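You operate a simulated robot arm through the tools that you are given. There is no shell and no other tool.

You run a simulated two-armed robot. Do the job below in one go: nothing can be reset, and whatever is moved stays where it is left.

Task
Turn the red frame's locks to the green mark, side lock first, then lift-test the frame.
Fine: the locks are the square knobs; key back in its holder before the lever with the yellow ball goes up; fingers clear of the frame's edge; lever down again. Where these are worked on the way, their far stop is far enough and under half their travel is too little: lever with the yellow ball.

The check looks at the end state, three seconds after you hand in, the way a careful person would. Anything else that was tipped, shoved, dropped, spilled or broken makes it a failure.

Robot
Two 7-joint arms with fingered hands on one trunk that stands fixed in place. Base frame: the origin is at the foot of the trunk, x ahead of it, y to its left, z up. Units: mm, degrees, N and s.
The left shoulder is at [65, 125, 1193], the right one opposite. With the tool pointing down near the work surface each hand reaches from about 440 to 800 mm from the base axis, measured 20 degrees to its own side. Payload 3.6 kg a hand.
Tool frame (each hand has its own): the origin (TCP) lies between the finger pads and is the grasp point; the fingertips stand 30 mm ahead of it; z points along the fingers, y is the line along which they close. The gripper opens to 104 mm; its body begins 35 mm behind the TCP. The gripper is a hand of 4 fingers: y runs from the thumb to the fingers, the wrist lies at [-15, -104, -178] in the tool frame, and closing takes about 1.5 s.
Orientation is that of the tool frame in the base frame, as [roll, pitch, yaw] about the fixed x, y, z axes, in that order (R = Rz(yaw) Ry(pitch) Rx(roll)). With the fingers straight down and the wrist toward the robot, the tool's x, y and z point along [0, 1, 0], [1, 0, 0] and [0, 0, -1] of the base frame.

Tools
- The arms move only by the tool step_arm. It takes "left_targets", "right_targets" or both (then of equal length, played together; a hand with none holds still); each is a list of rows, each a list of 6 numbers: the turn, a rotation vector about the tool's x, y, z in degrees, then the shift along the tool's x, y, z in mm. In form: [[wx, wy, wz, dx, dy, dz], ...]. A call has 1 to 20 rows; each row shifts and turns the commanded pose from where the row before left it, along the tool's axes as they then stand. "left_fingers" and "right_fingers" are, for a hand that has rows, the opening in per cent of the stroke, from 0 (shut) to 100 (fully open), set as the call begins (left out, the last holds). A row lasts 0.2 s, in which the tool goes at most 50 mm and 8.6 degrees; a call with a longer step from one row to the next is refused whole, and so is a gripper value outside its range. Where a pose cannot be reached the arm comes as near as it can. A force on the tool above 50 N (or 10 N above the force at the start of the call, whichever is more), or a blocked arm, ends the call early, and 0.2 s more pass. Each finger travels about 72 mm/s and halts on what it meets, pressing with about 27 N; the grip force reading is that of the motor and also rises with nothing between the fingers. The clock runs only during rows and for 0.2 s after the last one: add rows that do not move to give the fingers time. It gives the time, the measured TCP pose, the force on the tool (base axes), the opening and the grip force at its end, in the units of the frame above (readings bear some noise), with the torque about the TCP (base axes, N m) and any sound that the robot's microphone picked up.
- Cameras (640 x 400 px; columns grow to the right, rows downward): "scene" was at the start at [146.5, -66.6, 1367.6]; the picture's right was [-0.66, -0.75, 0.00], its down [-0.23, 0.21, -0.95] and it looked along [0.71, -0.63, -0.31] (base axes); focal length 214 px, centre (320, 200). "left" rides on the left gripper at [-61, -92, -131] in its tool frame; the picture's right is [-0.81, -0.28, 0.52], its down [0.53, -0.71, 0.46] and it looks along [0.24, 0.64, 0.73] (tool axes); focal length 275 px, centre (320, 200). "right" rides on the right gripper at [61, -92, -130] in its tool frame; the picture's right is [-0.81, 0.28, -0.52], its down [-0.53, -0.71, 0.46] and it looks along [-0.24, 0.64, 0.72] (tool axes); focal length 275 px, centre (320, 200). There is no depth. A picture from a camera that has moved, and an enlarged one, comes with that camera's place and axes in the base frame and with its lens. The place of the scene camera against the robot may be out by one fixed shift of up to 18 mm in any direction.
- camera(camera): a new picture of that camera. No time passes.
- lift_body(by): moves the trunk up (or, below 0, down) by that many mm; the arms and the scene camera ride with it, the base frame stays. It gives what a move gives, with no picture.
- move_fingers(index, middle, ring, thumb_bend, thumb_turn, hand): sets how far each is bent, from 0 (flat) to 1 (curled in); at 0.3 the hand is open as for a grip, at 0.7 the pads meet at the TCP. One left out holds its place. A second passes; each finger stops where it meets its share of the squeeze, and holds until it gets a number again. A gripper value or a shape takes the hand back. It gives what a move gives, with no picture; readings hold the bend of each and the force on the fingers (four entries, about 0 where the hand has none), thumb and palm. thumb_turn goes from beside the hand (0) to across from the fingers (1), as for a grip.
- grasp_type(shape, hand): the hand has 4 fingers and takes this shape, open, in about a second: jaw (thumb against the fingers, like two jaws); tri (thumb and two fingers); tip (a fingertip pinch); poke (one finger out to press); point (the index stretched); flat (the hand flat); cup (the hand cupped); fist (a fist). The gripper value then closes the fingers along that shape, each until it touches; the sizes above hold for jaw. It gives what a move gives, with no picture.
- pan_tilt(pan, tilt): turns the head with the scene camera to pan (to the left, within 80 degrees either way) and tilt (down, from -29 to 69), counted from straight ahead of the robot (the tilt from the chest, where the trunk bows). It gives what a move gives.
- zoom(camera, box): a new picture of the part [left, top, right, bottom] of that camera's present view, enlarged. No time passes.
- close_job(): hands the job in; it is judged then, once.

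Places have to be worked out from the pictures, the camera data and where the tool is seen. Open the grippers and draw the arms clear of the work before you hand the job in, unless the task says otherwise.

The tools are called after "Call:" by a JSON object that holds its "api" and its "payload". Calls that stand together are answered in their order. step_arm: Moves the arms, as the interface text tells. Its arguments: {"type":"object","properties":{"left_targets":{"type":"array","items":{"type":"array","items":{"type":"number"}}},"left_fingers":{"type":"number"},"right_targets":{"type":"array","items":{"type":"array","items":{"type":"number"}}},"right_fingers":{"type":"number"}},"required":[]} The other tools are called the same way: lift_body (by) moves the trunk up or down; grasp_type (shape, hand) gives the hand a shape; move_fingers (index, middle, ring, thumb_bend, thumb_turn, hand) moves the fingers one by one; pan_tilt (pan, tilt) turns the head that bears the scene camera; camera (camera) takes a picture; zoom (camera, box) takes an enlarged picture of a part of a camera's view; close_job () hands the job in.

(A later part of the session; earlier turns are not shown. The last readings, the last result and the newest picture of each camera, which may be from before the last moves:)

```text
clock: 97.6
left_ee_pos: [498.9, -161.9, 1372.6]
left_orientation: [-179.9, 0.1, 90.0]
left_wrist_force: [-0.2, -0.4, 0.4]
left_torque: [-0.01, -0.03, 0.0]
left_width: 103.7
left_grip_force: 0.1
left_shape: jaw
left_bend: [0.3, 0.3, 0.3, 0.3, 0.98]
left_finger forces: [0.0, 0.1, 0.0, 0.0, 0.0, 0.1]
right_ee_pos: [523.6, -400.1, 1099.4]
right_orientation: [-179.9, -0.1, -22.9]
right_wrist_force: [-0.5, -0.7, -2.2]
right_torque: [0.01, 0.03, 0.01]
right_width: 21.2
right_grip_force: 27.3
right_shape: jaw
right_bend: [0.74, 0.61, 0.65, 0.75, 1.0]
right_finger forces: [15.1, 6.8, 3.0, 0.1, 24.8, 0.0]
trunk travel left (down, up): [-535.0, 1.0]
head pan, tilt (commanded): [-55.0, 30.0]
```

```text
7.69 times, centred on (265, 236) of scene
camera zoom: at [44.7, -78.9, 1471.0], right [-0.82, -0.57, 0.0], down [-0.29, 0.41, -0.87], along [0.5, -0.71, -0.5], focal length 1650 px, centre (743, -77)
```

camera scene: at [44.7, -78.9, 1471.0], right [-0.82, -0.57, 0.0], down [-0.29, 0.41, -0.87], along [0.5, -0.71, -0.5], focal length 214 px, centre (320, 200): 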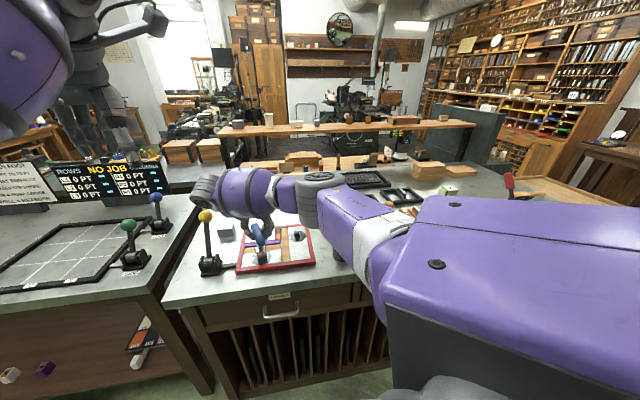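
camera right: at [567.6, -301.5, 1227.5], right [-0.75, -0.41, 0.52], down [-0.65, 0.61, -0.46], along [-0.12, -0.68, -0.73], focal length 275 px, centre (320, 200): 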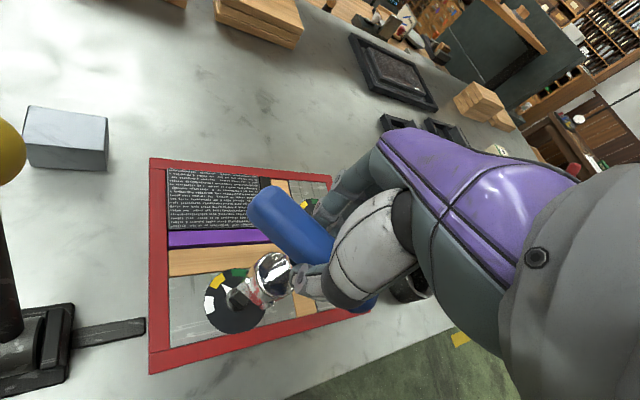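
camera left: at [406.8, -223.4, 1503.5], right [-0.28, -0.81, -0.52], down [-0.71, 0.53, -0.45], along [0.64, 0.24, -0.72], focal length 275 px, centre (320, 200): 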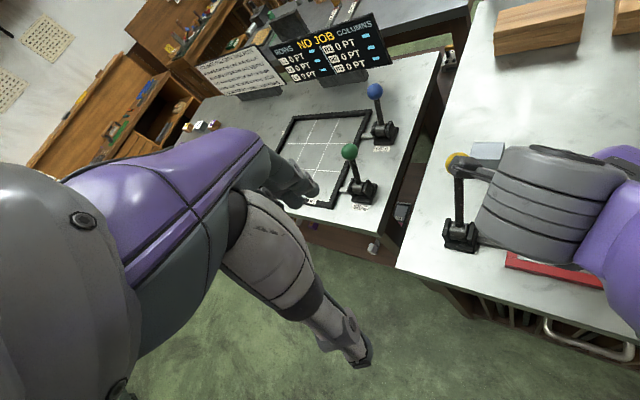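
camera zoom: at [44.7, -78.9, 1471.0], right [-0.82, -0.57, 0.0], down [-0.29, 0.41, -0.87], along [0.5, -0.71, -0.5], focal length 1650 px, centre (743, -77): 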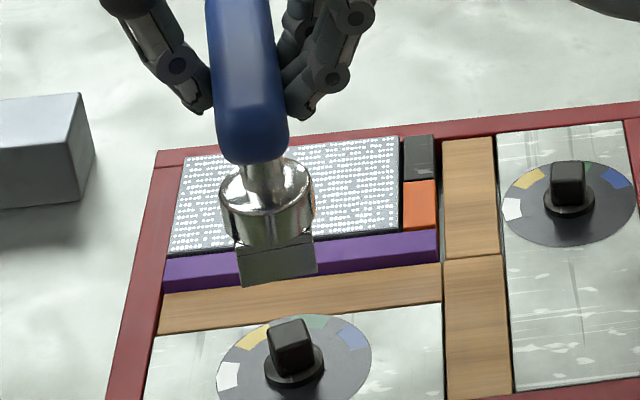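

The foot pointer is at about −26° with green at −54°, so ~28° remain. I rotate in the air to hand yaw 74° and recentre for the second fit.

Call:
{"api": "step_arm", "payload": {"right_targets": [[0, 0, -7.45, 0, 0, 0], [0, 0, -7.45, 0, 0, 0], [0, 0, -7.45, 0, 0, 0], [0, 0, -7.45, 0, 0, 0], [0, 0, -7.45, 0, 0, 0], [0, 0, -7.45, 0, 0, 0], [0, 0, -7.45, 0, 0, 0], [0, 0, -7.45, 0, 0, 0], [0, 0, -7.45, 0, 0, 0], [0, 0, -7.45, 0, 0, 0], [0, 0, -7.45, 0, 0, 0], [0, 0, -7.45, 0, 0, 0], [0, 0, -7.45, 0, 0, 0], [0, 0, 0, -1.1, 2.7, 0], [0, 0, 0, -1.1, 2.8, 0], [0, 0, 0, 0, 0, 0]]}}

Call:
{"api": "zoom", "payload": {"camera": "scene", "box": [245, 230, 275, 262]}}

Call:
{"api": "zoom", "payload": {"camera": "right", "box": [180, 220, 320, 345]}}

```text
clock: 101.0
left_ee_pos: [498.0, -162.1, 1371.7]
left_orientation: [179.9, -0.1, 89.9]
left_wrist_force: [0.2, -0.6, -0.1]
left_torque: [-0.02, 0.03, -0.01]
left_width: 103.4
left_grip_force: 0.0
left_shape: jaw
left_bend: [0.3, 0.3, 0.3, 0.3, 0.98]
left_finger forces: [0.1, 0.0, 0.1, 0.0, 0.0, 0.1]
right_ee_pos: [528.7, -402.3, 1099.5]
right_orientation: [179.8, 0.0, 73.9]
right_wrist_force: [-0.1, 0.1, -1.3]
right_torque: [0.02, 0.0, 0.0]
right_width: 21.1
right_grip_force: 27.1
right_shape: jaw
right_bend: [0.74, 0.61, 0.65, 0.75, 1.0]
right_finger forces: [15.0, 6.7, 3.1, 0.0, 24.9, 0.1]
trunk travel left (down, up): [-535.0, 1.0]
head pan, tilt (commanded): [-55.0, 30.0]
```

```text
12.50 times, centred on (260, 246) of scene
camera zoom: at [44.5, -78.9, 1471.0], right [-0.82, -0.57, 0.0], down [-0.29, 0.41, -0.87], along [0.5, -0.71, -0.5], focal length 2681 px, centre (1070, -375)
```

zoom: 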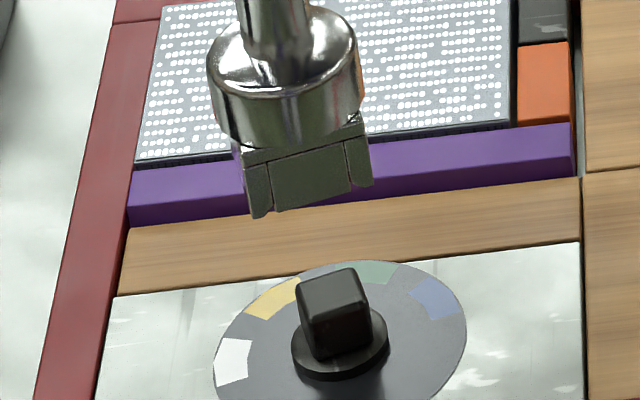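

```text
3.20 times, centred on (250, 282) of right
camera zoom: at [456.5, -318.3, 1229.2], right [0.04, -0.85, 0.52], down [-0.83, -0.31, -0.46], along [0.55, -0.41, -0.72], focal length 881 px, centre (544, -64)
```

zoom: 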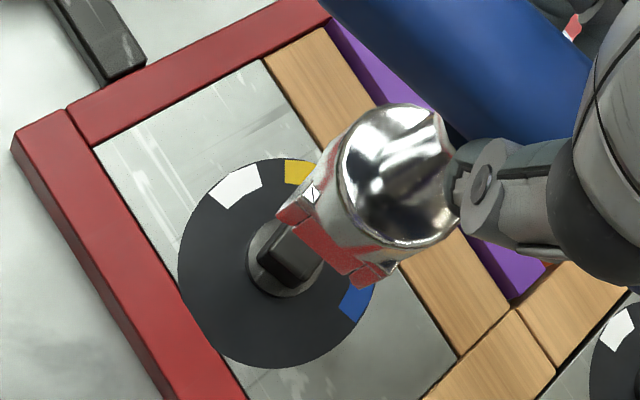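

The key is ~1.7 mm image-left here by both cameras. I shift by (−1.6, −1.0), lower to z ≈ 1060 and check.

Call:
{"api": "step_arm", "payload": {"right_targets": [[0, 0, 0, -1.6, -1.0, 0], [0, 0, 0, 0, 0, 6], [0, 0, 0, 0, 0, 6], [0, 0, 0, 0, 0, 6], [0, 0, 0, 0, 0, 6], [0, 0, 0, 0, 0, 6], [0, 0, 0, 0, 0, 6], [0, 0, 0, 0, 0, 3], [0, 0, 0, 0, 0, 0]]}}

Call:
{"api": "zoom", "payload": {"camera": "scene", "box": [245, 230, 275, 262]}}

Call:
{"api": "zoom", "payload": {"camera": "right", "box": [180, 220, 320, 345]}}

```text
clock: 103.0
left_ee_pos: [498.1, -162.6, 1371.9]
left_orientation: [-180.0, 0.0, 90.0]
left_wrist_force: [0.2, 0.1, -0.6]
left_torque: [-0.01, 0.03, -0.02]
left_width: 103.4
left_grip_force: 0.0
left_shape: jaw
left_bend: [0.3, 0.3, 0.3, 0.3, 0.98]
left_finger forces: [0.0, 0.1, 0.1, 0.0, 0.1, 0.0]
right_ee_pos: [528.1, -402.8, 1060.6]
right_orientation: [180.0, -0.1, 74.1]
right_wrist_force: [0.5, 0.0, -1.0]
right_torque: [-0.02, -0.01, -0.04]
right_width: 21.3
right_grip_force: 27.5
right_shape: jaw
right_bend: [0.74, 0.61, 0.65, 0.75, 1.0]
right_finger forces: [15.0, 6.7, 3.1, 0.0, 24.8, 0.1]
trunk travel left (down, up): [-535.0, 1.0]
head pan, tilt (commanded): [-55.0, 30.0]
```

```text
12.50 times, centred on (260, 246) of scene
camera zoom: at [44.5, -78.9, 1471.0], right [-0.82, -0.57, 0.0], down [-0.29, 0.41, -0.87], along [0.5, -0.71, -0.5], focal length 2681 px, centre (1070, -375)
```

zoom: 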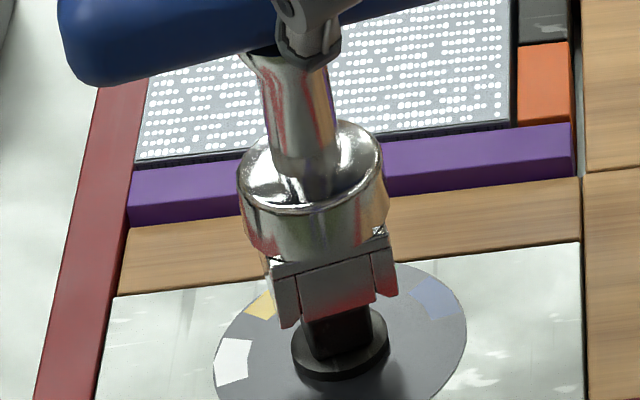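

```text
3.20 times, centred on (250, 282) of right
camera zoom: at [455.4, -319.3, 1190.5], right [0.04, -0.85, 0.52], down [-0.83, -0.31, -0.46], along [0.55, -0.41, -0.72], focal length 881 px, centre (544, -64)
```

zoom: 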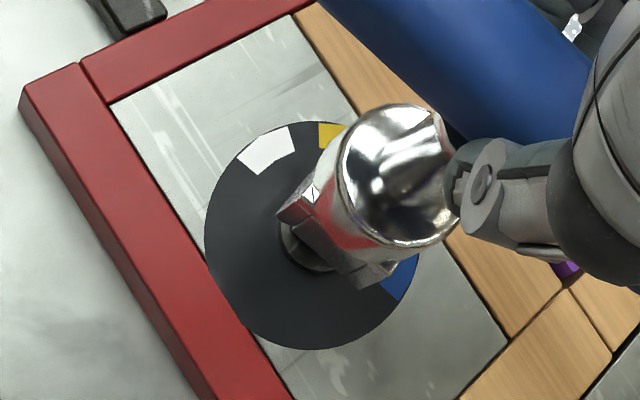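

Centred (339.6 vs 340 px) and edges parallel. I feel down.

Call:
{"api": "step_arm", "payload": {"right_targets": [[0, 0, 0, 0, 0, 1.5], [0, 0, 0, 0, 0, 1.5], [0, 0, 0, 0, 0, 1.5], [0, 0, 0, 0, 0, 1.5], [0, 0, 0, 0, 0, 1.5], [0, 0, 0, 0, 0, 1.5], [0, 0, 0, 0, 0, 1.5], [0, 0, 0, 0, 0, 1.5], [0, 0, 0, 0, 0, 0]]}}

```text
clock: 105.0
left_ee_pos: [497.7, -161.1, 1372.4]
left_orientation: [180.0, 0.0, 90.0]
left_wrist_force: [-0.6, -0.2, -0.2]
left_torque: [0.01, 0.03, 0.0]
left_width: 103.7
left_grip_force: 0.1
left_shape: jaw
left_bend: [0.3, 0.3, 0.3, 0.3, 0.98]
left_finger forces: [0.1, 0.0, 0.0, 0.0, 0.1, 0.0]
right_ee_pos: [528.3, -405.3, 1048.8]
right_orientation: [179.9, 0.0, 73.8]
right_wrist_force: [0.3, -0.2, -1.6]
right_torque: [0.03, 0.02, -0.02]
right_width: 21.2
right_grip_force: 27.1
right_shape: jaw
right_bend: [0.74, 0.61, 0.65, 0.75, 1.0]
right_finger forces: [15.0, 6.7, 3.1, 0.0, 24.8, 0.1]
trunk travel left (down, up): [-535.0, 1.0]
head pan, tilt (commanded): [-55.0, 30.0]
```

No resistance; down the last 9 mm.

Call:
{"api": "step_arm", "payload": {"right_targets": [[0, 0, 0, 0, 0, 1.5], [0, 0, 0, 0, 0, 1.5], [0, 0, 0, 0, 0, 1.5], [0, 0, 0, 0, 0, 1.5], [0, 0, 0, 0, 0, 1.5], [0, 0, 0, 0, 0, 1.5], [0, 0, 0, 0, 0, 0]]}}

Call:
{"api": "zoom", "payload": {"camera": "scene", "box": [245, 230, 275, 262]}}

```text
clock: 106.6
left_ee_pos: [499.8, -162.7, 1371.8]
left_orientation: [180.0, 0.0, 90.0]
left_wrist_force: [-0.7, -0.1, -0.1]
left_torque: [0.0, 0.01, -0.04]
left_width: 103.8
left_grip_force: 0.0
left_shape: jaw
left_bend: [0.3, 0.3, 0.3, 0.3, 0.98]
left_finger forces: [0.0, 0.0, 0.0, 0.1, 0.1, 0.0]
right_ee_pos: [526.8, -403.8, 1039.5]
right_orientation: [179.9, -0.2, 74.1]
right_wrist_force: [0.6, -0.1, -2.3]
right_torque: [-0.01, 0.01, 0.02]
right_width: 21.0
right_grip_force: 27.4
right_shape: jaw
right_bend: [0.74, 0.61, 0.65, 0.75, 1.0]
right_finger forces: [15.0, 6.6, 3.0, 0.0, 24.8, 0.0]
trunk travel left (down, up): [-535.0, 1.0]
head pan, tilt (commanded): [-55.0, 30.0]
```

```text
12.50 times, centred on (260, 246) of scene
camera zoom: at [44.5, -78.9, 1471.0], right [-0.82, -0.57, 0.0], down [-0.29, 0.41, -0.87], along [0.5, -0.71, -0.5], focal length 2681 px, centre (1070, -375)
```

zoom: 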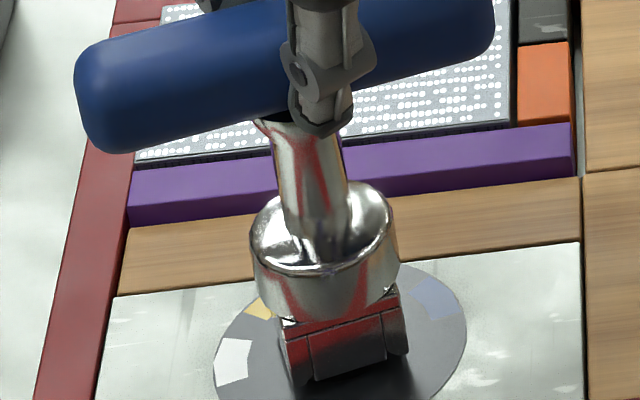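

Seated. I turn clockwise 33.6° (74° → 40.5°) to bring the foot pointer to green.

Call:
{"api": "step_arm", "payload": {"right_targets": [[0, 0, 4.8, -0.1, -0.26, 0], [0, 0, 4.8, -0.1, -0.26, 0], [0, 0, 4.8, -0.1, -0.26, 0], [0, 0, 4.8, -0.1, -0.26, 0], [0, 0, 4.8, -0.1, -0.26, 0], [0, 0, 4.8, -0.1, -0.26, 0], [0, 0, 4.8, -0.1, -0.26, 0], [0, 0, 0, 0, 0, 0]]}}

Call:
{"api": "zoom", "payload": {"camera": "right", "box": [180, 220, 320, 345]}}

```text
clock: 108.4
left_ee_pos: [498.8, -161.7, 1371.1]
left_orientation: [-179.9, 0.0, 90.0]
left_wrist_force: [0.0, -0.5, -0.8]
left_torque: [0.0, 0.01, -0.01]
left_width: 103.8
left_grip_force: 0.0
left_shape: jaw
left_bend: [0.3, 0.3, 0.3, 0.3, 0.98]
left_finger forces: [0.0, 0.0, 0.1, 0.1, 0.1, 0.1]
right_ee_pos: [524.7, -404.2, 1039.3]
right_orientation: [180.0, -0.1, 40.3]
right_wrist_force: [0.9, 0.4, -5.4]
right_torque: [0.06, -0.02, 0.12]
right_width: 21.0
right_grip_force: 27.2
right_shape: jaw
right_bend: [0.74, 0.61, 0.64, 0.75, 1.0]
right_finger forces: [13.1, 7.4, 4.2, 0.0, 25.2, 0.0]
trunk travel left (down, up): [-535.0, 1.0]
head pan, tilt (commanded): [-55.0, 30.0]
```

```text
3.20 times, centred on (250, 282) of right
camera zoom: at [511.8, -294.1, 1169.7], right [-0.44, -0.73, 0.52], down [-0.87, 0.2, -0.46], along [0.23, -0.65, -0.72], focal length 881 px, centre (544, -64)
```

zoom: 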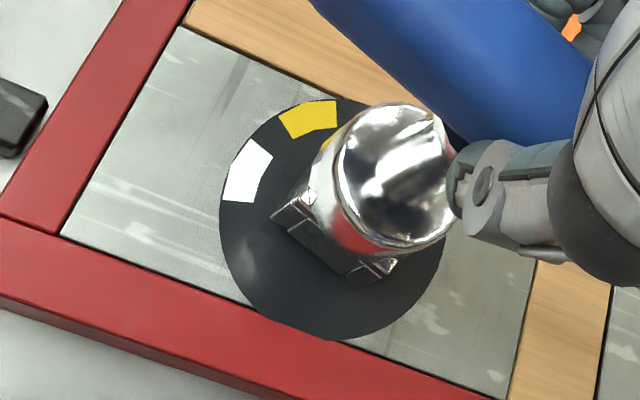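

Torque again shows the knob took the load. I lift off and swing the hand to the far-side view to check the foot pointer before leaving.

Call:
{"api": "step_arm", "payload": {"right_targets": [[0, 0, -2, 0, 0, -2], [0, 0, 0, 0, 0, -4], [0, 0, 0, 0, 0, -5], [0, 0, 0, 0, 0, -6], [0, 0, 0, 0, 0, -8], [0, 0, 0, 0, 0, -10], [0, 0, 0, 0, 0, -12], [0, 0, 0, 0, 0, -12], [0, 0, 7.5, 0, 0, 0], [0, 0, 7.5, 0, 0, 0], [0, 0, 7.5, 0, 0, 0], [0, 0, 7.5, 0, 0, 0], [0, 0, 7.5, 0, 0, 0], [0, 0, 7.5, 0, 0, 0], [0, 0, 7.5, 0, 0, 0], [0, 0, 7.5, 0, 0, 0], [0, 0, 0, 0, 0, 0]]}}

Call:
{"api": "zoom", "payload": {"camera": "right", "box": [180, 220, 320, 345]}}

Call:
{"api": "zoom", "payload": {"camera": "left", "box": [530, 215, 610, 285]}}

```text
clock: 112.0
left_ee_pos: [498.3, -161.3, 1372.4]
left_orientation: [179.9, 0.0, 90.0]
left_wrist_force: [0.1, -0.1, -0.2]
left_torque: [0.0, -0.02, -0.03]
left_width: 103.8
left_grip_force: 0.2
left_shape: jaw
left_bend: [0.3, 0.3, 0.3, 0.3, 0.98]
left_finger forces: [0.0, 0.0, 0.1, 0.0, 0.1, 0.0]
right_ee_pos: [524.9, -403.5, 1098.0]
right_orientation: [-179.8, -0.2, -17.8]
right_wrist_force: [-0.4, 0.4, -2.1]
right_torque: [-0.03, -0.01, 0.02]
right_width: 21.2
right_grip_force: 27.0
right_shape: jaw
right_bend: [0.74, 0.61, 0.65, 0.75, 1.0]
right_finger forces: [15.1, 6.6, 3.1, 0.0, 25.0, 0.0]
trunk travel left (down, up): [-535.0, 1.0]
head pan, tilt (commanded): [-55.0, 30.0]
```

```text
3.20 times, centred on (250, 282) of right
camera zoom: at [610.3, -334.8, 1229.0], right [-0.86, -0.01, 0.51], down [-0.29, 0.84, -0.46], along [-0.43, -0.54, -0.73], focal length 881 px, centre (544, -64)
```

zoom: 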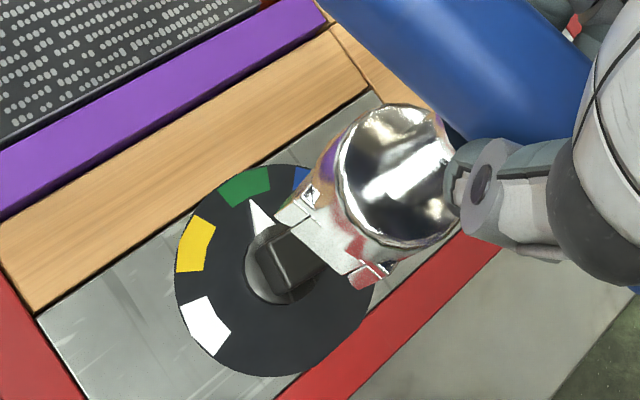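

```text
5.71 times, centred on (570, 250) of left
camera zoom: at [406.8, -223.3, 1503.5], right [-0.28, -0.81, -0.52], down [-0.71, 0.53, -0.46], along [0.64, 0.24, -0.72], focal length 1573 px, centre (-1109, -86)
```

zoom: 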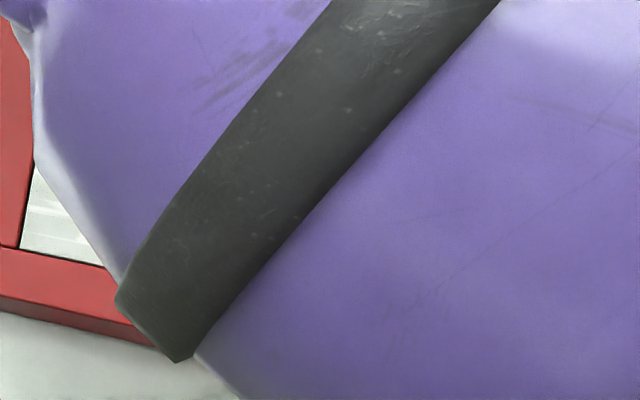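

The foot pointer is also on green (≈34° vs 36–37° in the hand view, within ~3°). Both locks are set, side first. Now I turn to yaw 45° and carry the key back over its holder at this height.

Call:
{"api": "step_arm", "payload": {"right_targets": [[0, 0, -7.85, 0, 0, 0], [0, 0, -7.85, 0, 0, 0], [0, 0, -7.85, 0, 0, 0], [0, 0, -7.85, 0, 0, 0], [0, 0, -7.85, 0, 0, 0], [0, 0, -7.85, 0, 0, 0], [0, 0, -7.85, 0, 0, 0], [0, 0, -7.85, 0, 0, 0], [0, 0, 0, -22.9, -1.1, -1], [0, 0, 0, -22.9, -1.1, -1], [0, 0, 0, -22.9, -1.1, -1], [0, 0, 0, -22.9, -1.1, -1], [0, 0, 0, -22.9, -1.1, -1], [0, 0, 0, -22.9, -1.1, -1], [0, 0, 0, -22.9, -1.1, -1], [0, 0, 0, -22.9, -1.1, -1], [0, 0, 0, -22.9, -1.1, -1], [0, 0, 0, -22.9, -1.1, -1], [0, 0, 0, -22.9, -1.1, 0], [0, 0, 0, 0, 0, 0]]}}

Call:
{"api": "camera", "payload": {"camera": "scene"}}

Call:
{"api": "camera", "payload": {"camera": "left"}}

```text
clock: 116.2
left_ee_pos: [498.8, -161.4, 1372.3]
left_orientation: [-179.9, 0.0, 90.0]
left_wrist_force: [-0.6, -0.2, 0.5]
left_torque: [-0.06, -0.01, 0.01]
left_width: 103.8
left_grip_force: 0.2
left_shape: jaw
left_bend: [0.3, 0.3, 0.3, 0.3, 0.98]
left_finger forces: [0.0, 0.0, 0.1, 0.1, 0.0, 0.1]
right_ee_pos: [338.3, -573.4, 1108.1]
right_orientation: [180.0, -0.1, 45.2]
right_wrist_force: [-0.7, 0.6, -2.2]
right_torque: [0.02, 0.02, 0.01]
right_width: 20.8
right_grip_force: 28.1
right_shape: jaw
right_bend: [0.74, 0.61, 0.65, 0.75, 1.0]
right_finger forces: [15.0, 6.8, 3.1, 0.0, 24.9, 0.1]
trunk travel left (down, up): [-535.0, 1.0]
head pan, tilt (commanded): [-55.0, 30.0]
```

```text
taken
camera scene: at [44.9, -78.9, 1470.9], right [-0.82, -0.57, 0.0], down [-0.29, 0.41, -0.87], along [0.5, -0.71, -0.5], focal length 214 px, centre (320, 200)
```

scene: 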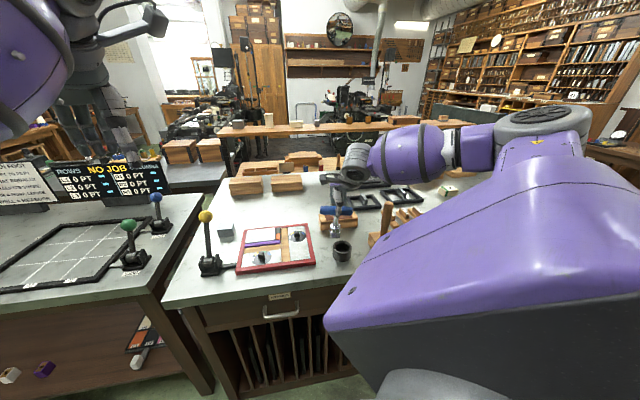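

```text
taken
camera left: at [407.4, -223.2, 1503.3], right [-0.28, -0.81, -0.52], down [-0.71, 0.53, -0.45], along [0.64, 0.24, -0.73], focal length 275 px, centre (320, 200)
```

left: 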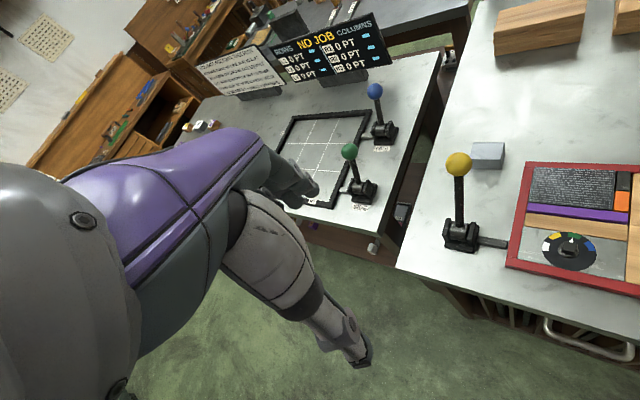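

Now the left camera sees the foot dial unobstructed; I zoom to confirm its pointer, and check the key over the holder in the scene view.

Call:
{"api": "zoom", "payload": {"camera": "left", "box": [535, 225, 605, 275]}}

Call:
{"api": "zoom", "payload": {"camera": "scene", "box": [315, 200, 375, 270]}}

Call:
{"api": "zoom", "payload": {"camera": "scene", "box": [235, 215, 320, 280]}}

```text
8.00 times, centred on (570, 250) of left
camera zoom: at [407.4, -223.2, 1503.3], right [-0.28, -0.81, -0.52], down [-0.71, 0.53, -0.45], along [0.64, 0.24, -0.73], focal length 2202 px, centre (-1680, -200)
```

zoom: 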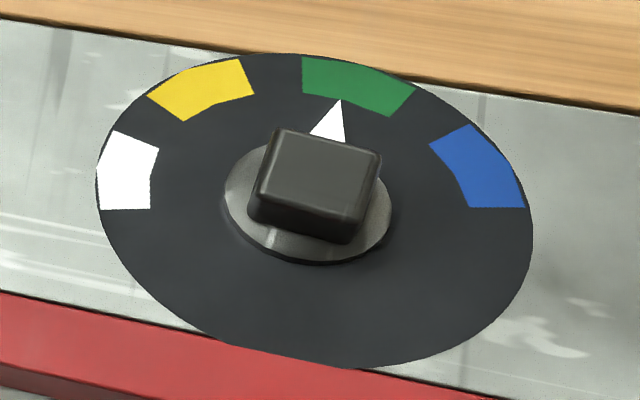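

```text
5.71 times, centred on (345, 235) of scene
camera zoom: at [44.9, -78.9, 1470.9], right [-0.82, -0.57, 0.0], down [-0.29, 0.41, -0.87], along [0.5, -0.71, -0.5], focal length 1226 px, centre (177, 0)
```

zoom: 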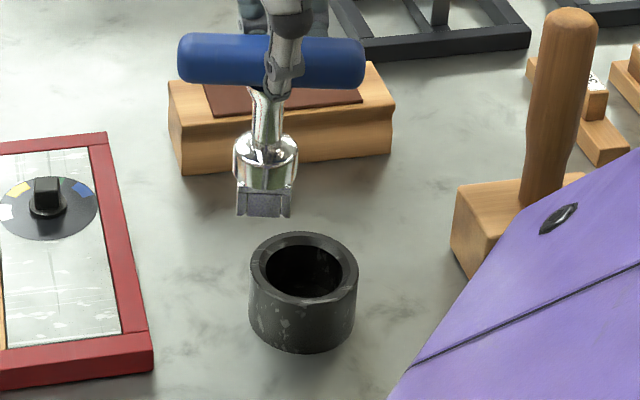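

```text
6.15 times, centred on (278, 248) of scene
camera zoom: at [44.9, -78.9, 1470.9], right [-0.82, -0.57, 0.0], down [-0.29, 0.41, -0.87], along [0.5, -0.71, -0.5], focal length 1320 px, centre (582, -92)
```

zoom: 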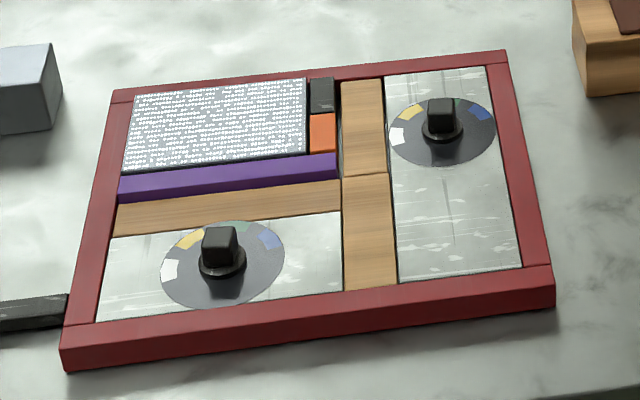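

The foot pointer is inside the green mark, about 3° from its centre; the side one likewise. Now I shift the last ~23 mm over the holder to the recorded grip position.

Call:
{"api": "step_arm", "payload": {"right_targets": [[0, 0, 0, -11.7, -0.9, 0], [0, 0, 0, -11.7, -0.9, 0], [0, 0, 0, 0, 0, 7], [0, 0, 0, 0, 0, 7], [0, 0, 0, 0, 0, 7], [0, 0, 0, 0, 0, 7], [0, 0, 0, 0, 0, 0]]}}

Call:
{"api": "zoom", "payload": {"camera": "scene", "box": [315, 200, 375, 270]}}

Call:
{"api": "zoom", "payload": {"camera": "right", "box": [190, 180, 350, 350]}}

```text
clock: 117.8
left_ee_pos: [498.4, -162.2, 1371.9]
left_orientation: [-179.9, 0.1, 89.9]
left_wrist_force: [-0.3, -0.2, 0.0]
left_torque: [0.0, 0.0, -0.03]
left_width: 103.6
left_grip_force: 0.1
left_shape: jaw
left_bend: [0.3, 0.3, 0.3, 0.3, 0.98]
left_finger forces: [0.0, 0.0, 0.0, 0.0, 0.0, 0.0]
right_ee_pos: [321.3, -589.1, 1080.2]
right_orientation: [179.8, -0.1, 45.1]
right_wrist_force: [0.0, 0.0, -2.2]
right_torque: [-0.01, -0.04, 0.0]
right_width: 21.1
right_grip_force: 27.4
right_shape: jaw
right_bend: [0.74, 0.61, 0.65, 0.75, 1.0]
right_finger forces: [15.0, 6.7, 3.1, 0.0, 24.9, 0.0]
trunk travel left (down, up): [-535.0, 1.0]
head pan, tilt (commanded): [-55.0, 30.0]
```

```text
5.71 times, centred on (345, 235) of scene
camera zoom: at [44.3, -78.9, 1471.0], right [-0.82, -0.57, 0.0], down [-0.29, 0.41, -0.87], along [0.5, -0.71, -0.5], focal length 1226 px, centre (177, 0)
```

zoom: 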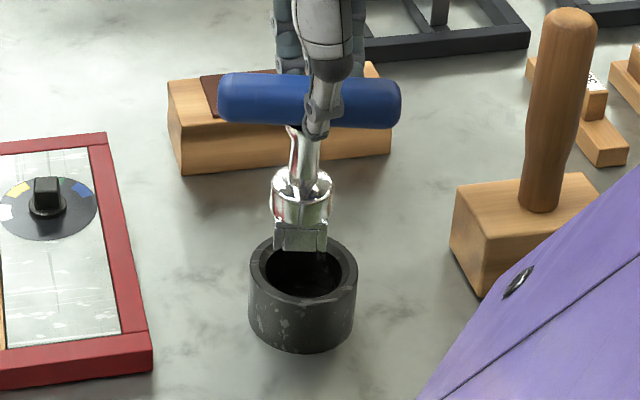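

```text
2.35 times, centred on (270, 265) of right
camera zoom: at [298.2, -480.6, 1209.9], right [-0.38, -0.77, 0.52], down [-0.88, 0.13, -0.46], along [0.29, -0.63, -0.72], focal length 648 px, centre (438, 47)
```

zoom: 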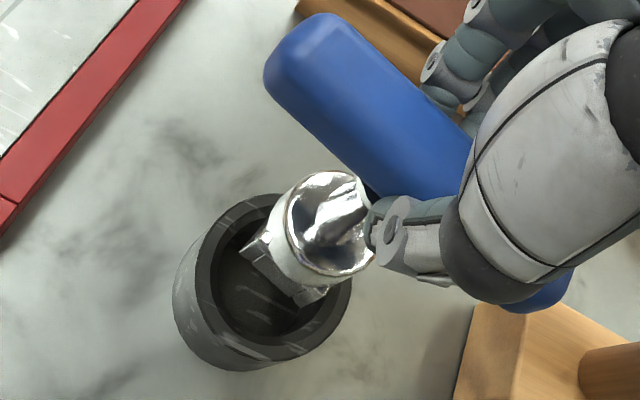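

The key has slid ~3 mm along +x in the grip, so its axis sits ~4 mm image-left of the holder's centre. I shift tool x by −3.5 mm and zoom in to verify before going down.

Call:
{"api": "step_arm", "payload": {"right_targets": [[0, 0, 0, -1.8, 0, 0], [0.1, 0, 0, -1.7, 0, 0], [0, 0, 0, 0, 0, 6], [0, 0, 0, 0, 0, 0]]}}

Call:
{"api": "zoom", "payload": {"camera": "scene", "box": [325, 225, 365, 265]}}

Call:
{"api": "zoom", "payload": {"camera": "right", "box": [205, 220, 325, 350]}}

```text
clock: 118.8
left_ee_pos: [498.8, -162.2, 1372.2]
left_orientation: [-179.9, 0.0, 90.0]
left_wrist_force: [0.2, 0.4, -0.1]
left_torque: [0.0, 0.02, 0.01]
left_width: 103.7
left_grip_force: 0.2
left_shape: jaw
left_bend: [0.3, 0.3, 0.3, 0.3, 0.98]
left_finger forces: [0.0, 0.0, 0.1, 0.0, 0.1, 0.0]
right_ee_pos: [319.4, -592.8, 1074.6]
right_orientation: [180.0, -0.1, 45.1]
right_wrist_force: [-0.4, -0.4, -2.0]
right_torque: [0.0, 0.03, 0.01]
right_width: 20.9
right_grip_force: 26.9
right_shape: jaw
right_bend: [0.74, 0.61, 0.65, 0.75, 1.0]
right_finger forces: [15.1, 6.7, 3.1, 0.0, 24.8, 0.0]
trunk travel left (down, up): [-535.0, 1.0]
head pan, tilt (commanded): [-55.0, 30.0]
```

```text
10.00 times, centred on (345, 245) of scene
camera zoom: at [44.3, -78.8, 1471.0], right [-0.82, -0.57, 0.0], down [-0.29, 0.41, -0.87], along [0.5, -0.71, -0.5], focal length 2145 px, centre (70, -250)
```

zoom: 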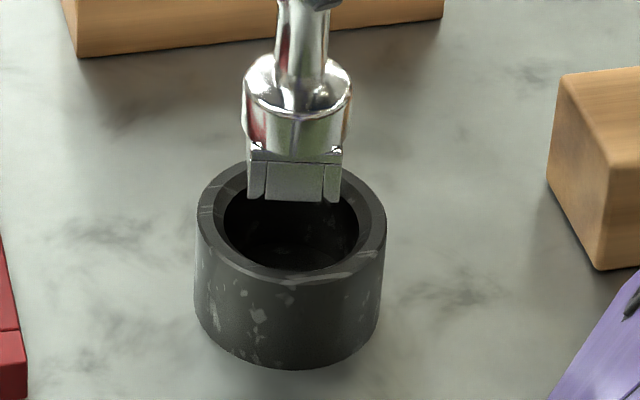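

```text
3.08 times, centred on (265, 285) of right
camera zoom: at [296.5, -483.9, 1203.7], right [-0.38, -0.77, 0.52], down [-0.88, 0.13, -0.46], along [0.29, -0.63, -0.73], focal length 847 px, centre (489, -62)
```

zoom: 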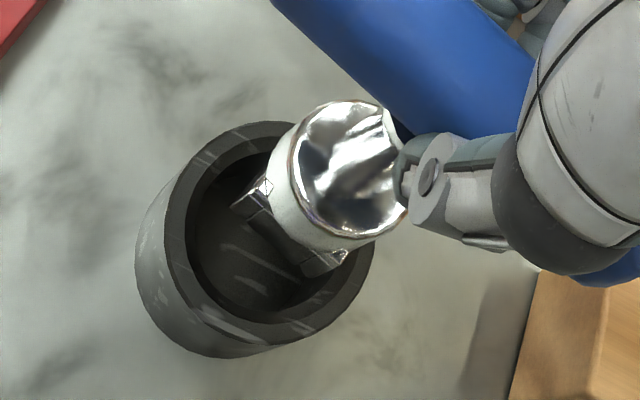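

The key is slightly image-left and a bit too far forward of the holder's centre. I shift tool (−0.6, −2.3), lower to z ≈ 1060 and re-check against the rim.

Call:
{"api": "step_arm", "payload": {"right_targets": [[0, 0, 0, -0.6, -2.3, 0], [0, 0, 0, 0, 0, 5], [0, 0, 0, 0, 0, 5], [0, 0, 0, 0, 0, 4], [0, 0, 0, 0, 0, 0]]}}

Call:
{"api": "zoom", "payload": {"camera": "scene", "box": [325, 225, 365, 265]}}

Call:
{"api": "zoom", "payload": {"camera": "right", "box": [205, 220, 325, 350]}}

```text
clock: 120.0
left_ee_pos: [498.9, -161.4, 1372.9]
left_orientation: [180.0, 0.1, 90.0]
left_wrist_force: [-0.8, -1.0, 0.1]
left_torque: [0.0, 0.01, 0.03]
left_width: 103.6
left_grip_force: 0.1
left_shape: jaw
left_bend: [0.3, 0.3, 0.3, 0.3, 0.98]
left_finger forces: [0.1, 0.0, 0.0, 0.0, 0.0, 0.0]
right_ee_pos: [317.8, -590.8, 1060.1]
right_orientation: [-180.0, -0.2, 45.1]
right_wrist_force: [-0.2, 0.3, -3.0]
right_torque: [0.02, 0.02, 0.02]
right_width: 20.9
right_grip_force: 26.9
right_shape: jaw
right_bend: [0.74, 0.61, 0.65, 0.75, 1.0]
right_finger forces: [15.1, 6.7, 3.0, 0.0, 24.8, 0.0]
trunk travel left (down, up): [-535.0, 1.0]
head pan, tilt (commanded): [-55.0, 30.0]
```

```text
10.00 times, centred on (345, 245) of scene
camera zoom: at [44.4, -79.0, 1471.0], right [-0.82, -0.57, 0.0], down [-0.29, 0.41, -0.87], along [0.5, -0.71, -0.5], focal length 2145 px, centre (70, -250)
```

zoom: 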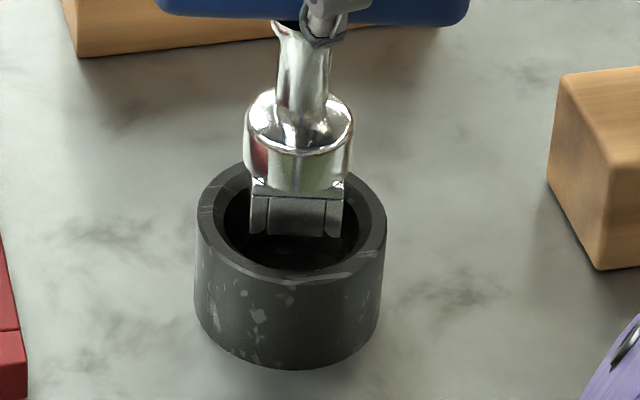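

```text
3.08 times, centred on (265, 285) of right
camera zoom: at [294.3, -482.6, 1190.1], right [-0.38, -0.77, 0.52], down [-0.88, 0.13, -0.46], along [0.29, -0.63, -0.73], focal length 847 px, centre (489, -62)
```

zoom: 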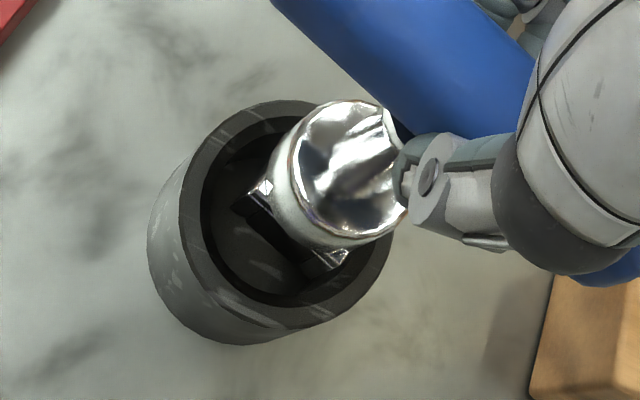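

Laterally centred now, depth looks right within ~1.5 mm. I lower in fine rows into the holder mouth, reading the force.

Call:
{"api": "step_arm", "payload": {"right_targets": [[0, 0, 0, 0, 0, 1.5], [0, 0, 0, 0, 0, 1.5], [0, 0, 0, 0, 0, 1.5], [0, 0, 0, 0, 0, 1.5], [0, 0, 0, 0, 0, 1.5], [0, 0, 0, 0, 0, 1.5], [0, 0, 0, 0, 0, 1.5], [0, 0, 0, 0, 0, 1.5], [0, 0, 0, 0, 0, 0]]}}

Call:
{"api": "zoom", "payload": {"camera": "scene", "box": [325, 225, 365, 265]}}

```text
clock: 122.0
left_ee_pos: [498.4, -162.3, 1372.8]
left_orientation: [-180.0, 0.0, 90.0]
left_wrist_force: [0.5, 0.8, 0.1]
left_torque: [-0.03, 0.0, 0.05]
left_width: 103.7
left_grip_force: 0.0
left_shape: jaw
left_bend: [0.3, 0.3, 0.3, 0.3, 0.98]
left_finger forces: [0.0, 0.0, 0.0, 0.0, 0.1, 0.0]
right_ee_pos: [316.7, -589.6, 1047.9]
right_orientation: [-179.9, -0.1, 45.2]
right_wrist_force: [0.0, -0.8, -1.6]
right_torque: [0.03, -0.01, 0.01]
right_width: 21.1
right_grip_force: 27.0
right_shape: jaw
right_bend: [0.74, 0.61, 0.65, 0.75, 1.0]
right_finger forces: [15.0, 6.6, 3.1, 0.1, 24.7, 0.0]
trunk travel left (down, up): [-535.0, 1.0]
head pan, tilt (commanded): [-55.0, 30.0]
```

```text
10.00 times, centred on (345, 245) of scene
camera zoom: at [44.4, -78.9, 1471.0], right [-0.82, -0.57, 0.0], down [-0.29, 0.41, -0.87], along [0.5, -0.71, -0.5], focal length 2145 px, centre (70, -250)
```

zoom: 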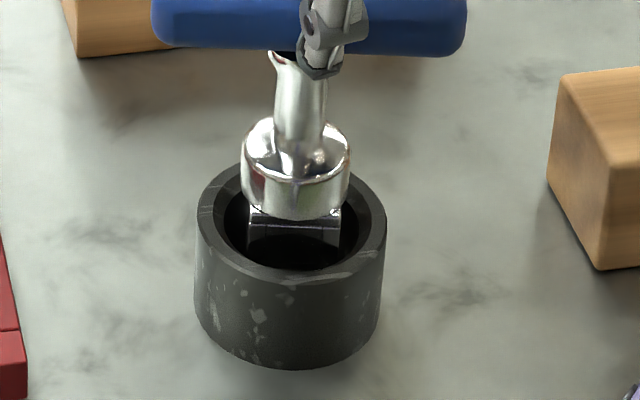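

The socket is inside the holder with no rubbing. I keep lowering toward the recorded seat height of 1021.

Call:
{"api": "step_arm", "payload": {"right_targets": [[0, 0, 0, 0, 0, 1.5], [0, 0, 0, 0, 0, 1.5], [0, 0, 0, 0, 0, 1.5], [0, 0, 0, 0, 0, 1.5], [0, 0, 0, 0, 0, 1.5], [0, 0, 0, 0, 0, 1.5], [0, 0, 0, 0, 0, 1.5], [0, 0, 0, 0, 0, 1.5], [0, 0, 0, 0, 0, 1.5], [0, 0, 0, 0, 0, 1.5], [0, 0, 0, 0, 0, 0]]}}

Call:
{"api": "zoom", "payload": {"camera": "scene", "box": [325, 225, 365, 265]}}

```text
clock: 124.4
left_ee_pos: [498.0, -162.6, 1372.5]
left_orientation: [-180.0, 0.0, 90.1]
left_wrist_force: [1.2, 0.1, -0.3]
left_torque: [0.02, -0.03, 0.03]
left_width: 103.7
left_grip_force: 0.1
left_shape: jaw
left_bend: [0.3, 0.3, 0.3, 0.3, 0.98]
left_finger forces: [0.0, 0.1, 0.1, 0.1, 0.0, 0.1]
right_ee_pos: [316.3, -591.8, 1032.2]
right_orientation: [180.0, -0.1, 45.2]
right_wrist_force: [1.1, 0.6, -1.6]
right_torque: [-0.02, -0.02, 0.02]
right_width: 21.2
right_grip_force: 26.6
right_shape: jaw
right_bend: [0.74, 0.61, 0.65, 0.75, 1.0]
right_finger forces: [15.0, 6.6, 3.1, 0.0, 24.7, 0.0]
trunk travel left (down, up): [-535.0, 1.0]
head pan, tilt (commanded): [-55.0, 30.0]
```

```text
10.00 times, centred on (345, 245) of scene
camera zoom: at [44.4, -78.9, 1471.0], right [-0.82, -0.57, 0.0], down [-0.29, 0.41, -0.87], along [0.5, -0.71, -0.5], focal length 2145 px, centre (70, -250)
```

zoom: 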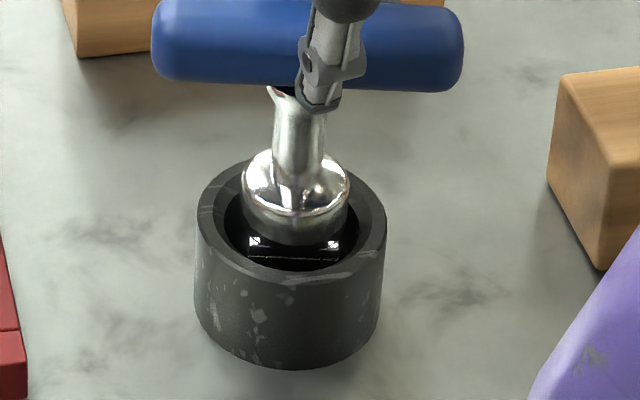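

Going in straight. Another ~9 mm in fine rows until it lands.

Call:
{"api": "step_arm", "payload": {"right_targets": [[0, 0, 0, 0, 0, 1.5], [0, 0, 0, 0, 0, 1.5], [0, 0, 0, 0, 0, 1.5], [0, 0, 0, 0, 0, 1.5], [0, 0, 0, 0, 0, 1.5], [0, 0, 0, 0, 0, 1], [0, 0, 0, 0, 0, 0]]}}

```text
clock: 126.0
left_ee_pos: [497.5, -161.2, 1372.6]
left_orientation: [180.0, 0.0, 90.0]
left_wrist_force: [-0.5, 0.5, 0.2]
left_torque: [0.02, -0.01, -0.03]
left_width: 103.8
left_grip_force: 0.1
left_shape: jaw
left_bend: [0.3, 0.3, 0.3, 0.3, 0.98]
left_finger forces: [0.0, 0.1, 0.0, 0.0, 0.0, 0.0]
right_ee_pos: [317.3, -590.7, 1024.8]
right_orientation: [-180.0, -0.1, 45.2]
right_wrist_force: [0.7, 0.0, -2.3]
right_torque: [-0.01, 0.04, 0.04]
right_width: 21.2
right_grip_force: 27.2
right_shape: jaw
right_bend: [0.74, 0.61, 0.65, 0.75, 1.0]
right_finger forces: [15.0, 6.7, 3.0, 0.0, 24.8, 0.0]
trunk travel left (down, up): [-535.0, 1.0]
head pan, tilt (commanded): [-55.0, 30.0]
```

Call:
{"api": "step_arm", "payload": {"right_targets": [[0, 0, 0, 0, 0, 1], [0, 0, 0, 0, 0, 1], [0, 0, 0, 0, 0, 1], [0, 0, 0, 0, 0, 1], [0, 0, 0, 0, 0, 0]]}}

Call:
{"api": "zoom", "payload": {"camera": "scene", "box": [315, 200, 375, 270]}}

```text
clock: 127.2
left_ee_pos: [496.5, -161.7, 1373.1]
left_orientation: [-179.9, 0.0, 90.0]
left_wrist_force: [-0.4, -0.3, -1.0]
left_torque: [-0.02, -0.01, -0.02]
left_width: 103.6
left_grip_force: 0.0
left_shape: jaw
left_bend: [0.3, 0.3, 0.3, 0.3, 0.98]
left_finger forces: [0.0, 0.0, 0.1, 0.1, 0.0, 0.1]
right_ee_pos: [316.1, -590.0, 1020.7]
right_orientation: [179.9, -0.2, 45.2]
right_wrist_force: [-0.8, 0.3, 4.6]
right_torque: [-0.02, 0.02, 0.02]
right_width: 21.4
right_grip_force: 27.3
right_shape: jaw
right_bend: [0.74, 0.61, 0.65, 0.75, 1.0]
right_finger forces: [15.0, 6.9, 3.3, 0.1, 26.0, 0.0]
trunk travel left (down, up): [-535.0, 1.0]
head pan, tilt (commanded): [-55.0, 30.0]
```

```text
5.71 times, centred on (345, 235) of scene
camera zoom: at [44.0, -78.1, 1471.1], right [-0.82, -0.57, 0.0], down [-0.29, 0.41, -0.87], along [0.5, -0.71, -0.5], focal length 1226 px, centre (177, 0)
```

zoom: 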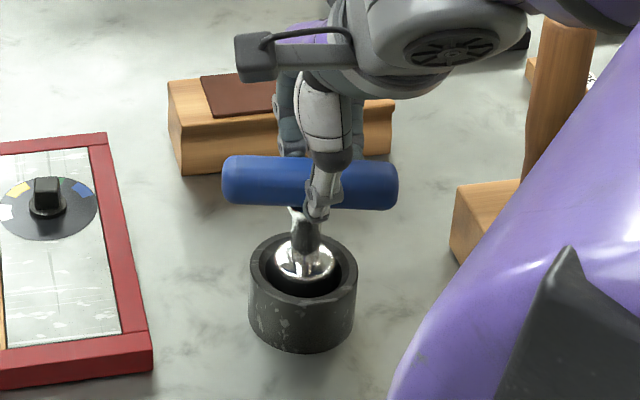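

The key has landed (about 6 N up) at the same height as originally. I open the hand.

Call:
{"api": "step_arm", "payload": {"right_targets": [[0, 0, 0, 0, 0, -0.5], [0, 0, 0, 0, 0, 0], [0, 0, 0, 0, 0, 0], [0, 0, 0, 0, 0, 0], [0, 0, 0, 0, 0, 0], [0, 0, 0, 0, 0, 0], [0, 0, 0, 0, 0, 0], [0, 0, 0, 0, 0, 0]], "right_fingers": 100}}

Call:
{"api": "zoom", "payload": {"camera": "scene", "box": [315, 200, 375, 270]}}

Call:
{"api": "camera", "payload": {"camera": "right"}}

```text
clock: 129.0
left_ee_pos: [499.0, -161.1, 1372.1]
left_orientation: [180.0, 0.1, 89.9]
left_wrist_force: [-0.6, -0.9, 0.6]
left_torque: [0.02, 0.03, -0.01]
left_width: 103.7
left_grip_force: 0.2
left_shape: jaw
left_bend: [0.3, 0.3, 0.3, 0.3, 0.98]
left_finger forces: [0.0, 0.0, 0.0, 0.0, 0.0, 0.1]
right_ee_pos: [316.8, -591.1, 1022.3]
right_orientation: [180.0, -0.1, 45.0]
right_wrist_force: [-0.7, 0.9, -0.6]
right_torque: [0.03, 0.01, 0.03]
right_width: 103.7
right_grip_force: 0.1
right_shape: jaw
right_bend: [0.3, 0.3, 0.3, 0.3, 0.98]
right_finger forces: [0.0, 0.0, 0.0, 0.1, 0.0, 0.1]
trunk travel left (down, up): [-535.0, 1.0]
head pan, tilt (commanded): [-55.0, 30.0]
```

```text
5.71 times, centred on (345, 235) of scene
camera zoom: at [44.3, -78.8, 1471.0], right [-0.82, -0.57, 0.0], down [-0.29, 0.41, -0.87], along [0.5, -0.71, -0.5], focal length 1226 px, centre (177, 0)
```

zoom: 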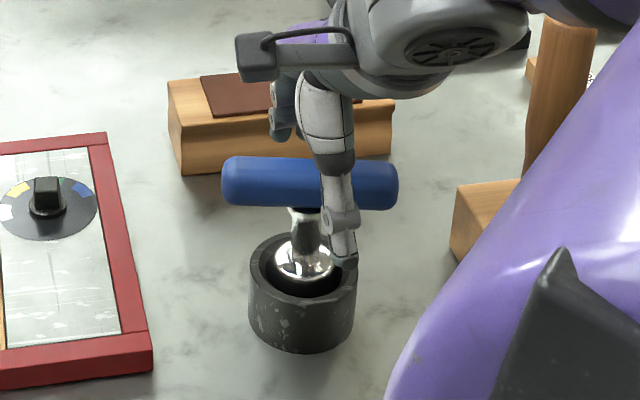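

```text
taken
camera right: at [294.2, -482.4, 1151.4], right [-0.38, -0.77, 0.52], down [-0.88, 0.13, -0.46], along [0.29, -0.63, -0.72], focal length 275 px, centre (320, 200)
```

right: 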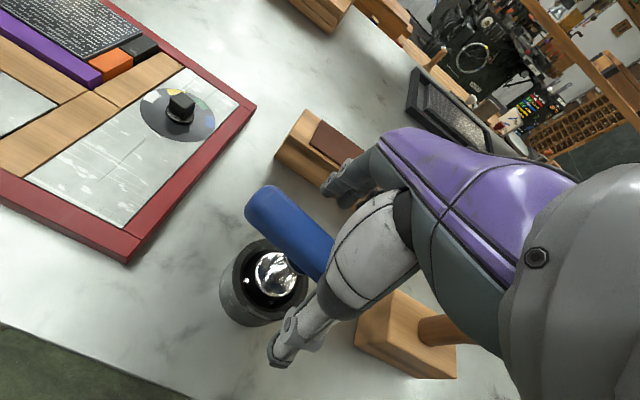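

The key stands by itself in the holder and the hand is open around it. I raise the hand straight up.

Call:
{"api": "step_arm", "payload": {"right_targets": [[0, 0, 0, 0, 0, -6], [0, 0, 0, 0, 0, -10], [0, 0, 0, 0, 0, -12], [0, 0, 0, 0, 0, -15], [0, 0, 0, 0, 0, -18], [0, 0, 0, 0, 0, -20], [0, 0, 0, 0, 0, -20], [0, 0, 0, 0, 0, -20], [0, 0, 0, 0, 0, -20], [0, 0, 0, 0, 0, 0]]}}

Call:
{"api": "camera", "payload": {"camera": "scene"}}

Call:
{"api": "zoom", "payload": {"camera": "scene", "box": [315, 200, 375, 270]}}

Call:
{"api": "zoom", "payload": {"camera": "left", "box": [420, 120, 600, 280]}}

```text
clock: 131.2
left_ee_pos: [499.3, -162.0, 1373.3]
left_orientation: [-179.9, -0.1, 90.1]
left_wrist_force: [0.5, 0.1, 0.4]
left_torque: [-0.01, 0.0, -0.01]
left_width: 103.6
left_grip_force: 0.0
left_shape: jaw
left_bend: [0.3, 0.3, 0.3, 0.3, 0.98]
left_finger forces: [0.0, 0.1, 0.1, 0.0, 0.0, 0.0]
right_ee_pos: [314.8, -591.9, 1161.3]
right_orientation: [-179.9, -0.1, 45.2]
right_wrist_force: [0.1, 0.0, 0.4]
right_torque: [-0.02, 0.01, 0.0]
right_width: 103.6
right_grip_force: 0.0
right_shape: jaw
right_bend: [0.3, 0.3, 0.3, 0.3, 0.98]
right_finger forces: [0.0, 0.0, 0.2, 0.0, 0.0, 0.1]
trunk travel left (down, up): [-535.0, 1.0]
head pan, tilt (commanded): [-55.0, 30.0]
```

```text
taken
camera scene: at [44.6, -79.0, 1470.9], right [-0.82, -0.57, 0.0], down [-0.29, 0.41, -0.87], along [0.5, -0.71, -0.5], focal length 214 px, centre (320, 200)
```

scene: 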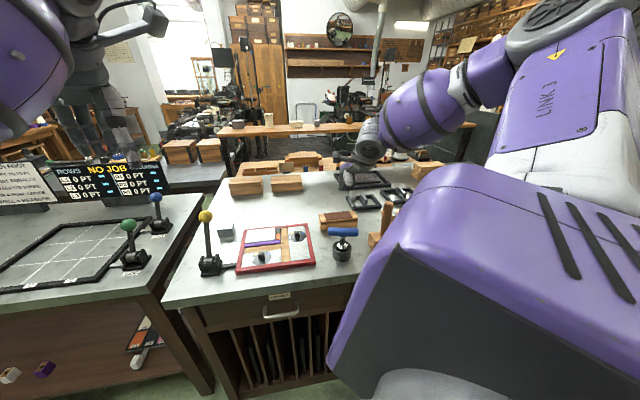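

```text
5.71 times, centred on (345, 235) of scene
camera zoom: at [44.6, -79.0, 1470.9], right [-0.82, -0.57, 0.0], down [-0.29, 0.41, -0.87], along [0.5, -0.71, -0.5], focal length 1226 px, centre (177, 0)
```

zoom: 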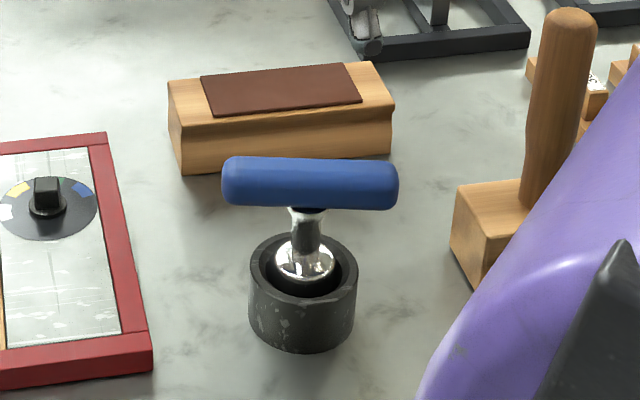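

```text
2.50 times, centred on (510, 200) of left
camera zoom: at [407.1, -223.3, 1503.4], right [-0.28, -0.81, -0.52], down [-0.71, 0.53, -0.45], along [0.64, 0.24, -0.73], focal length 688 px, centre (-155, 200)
```

zoom: 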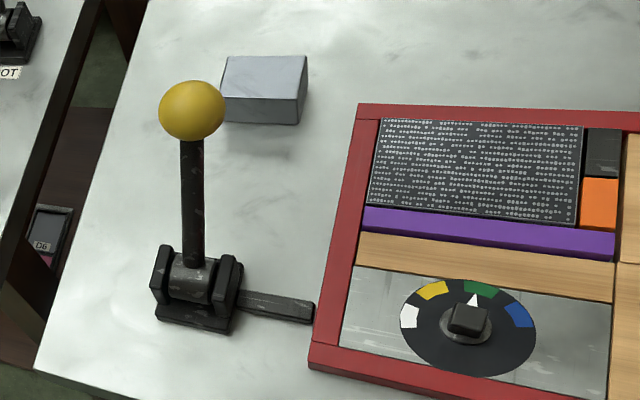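

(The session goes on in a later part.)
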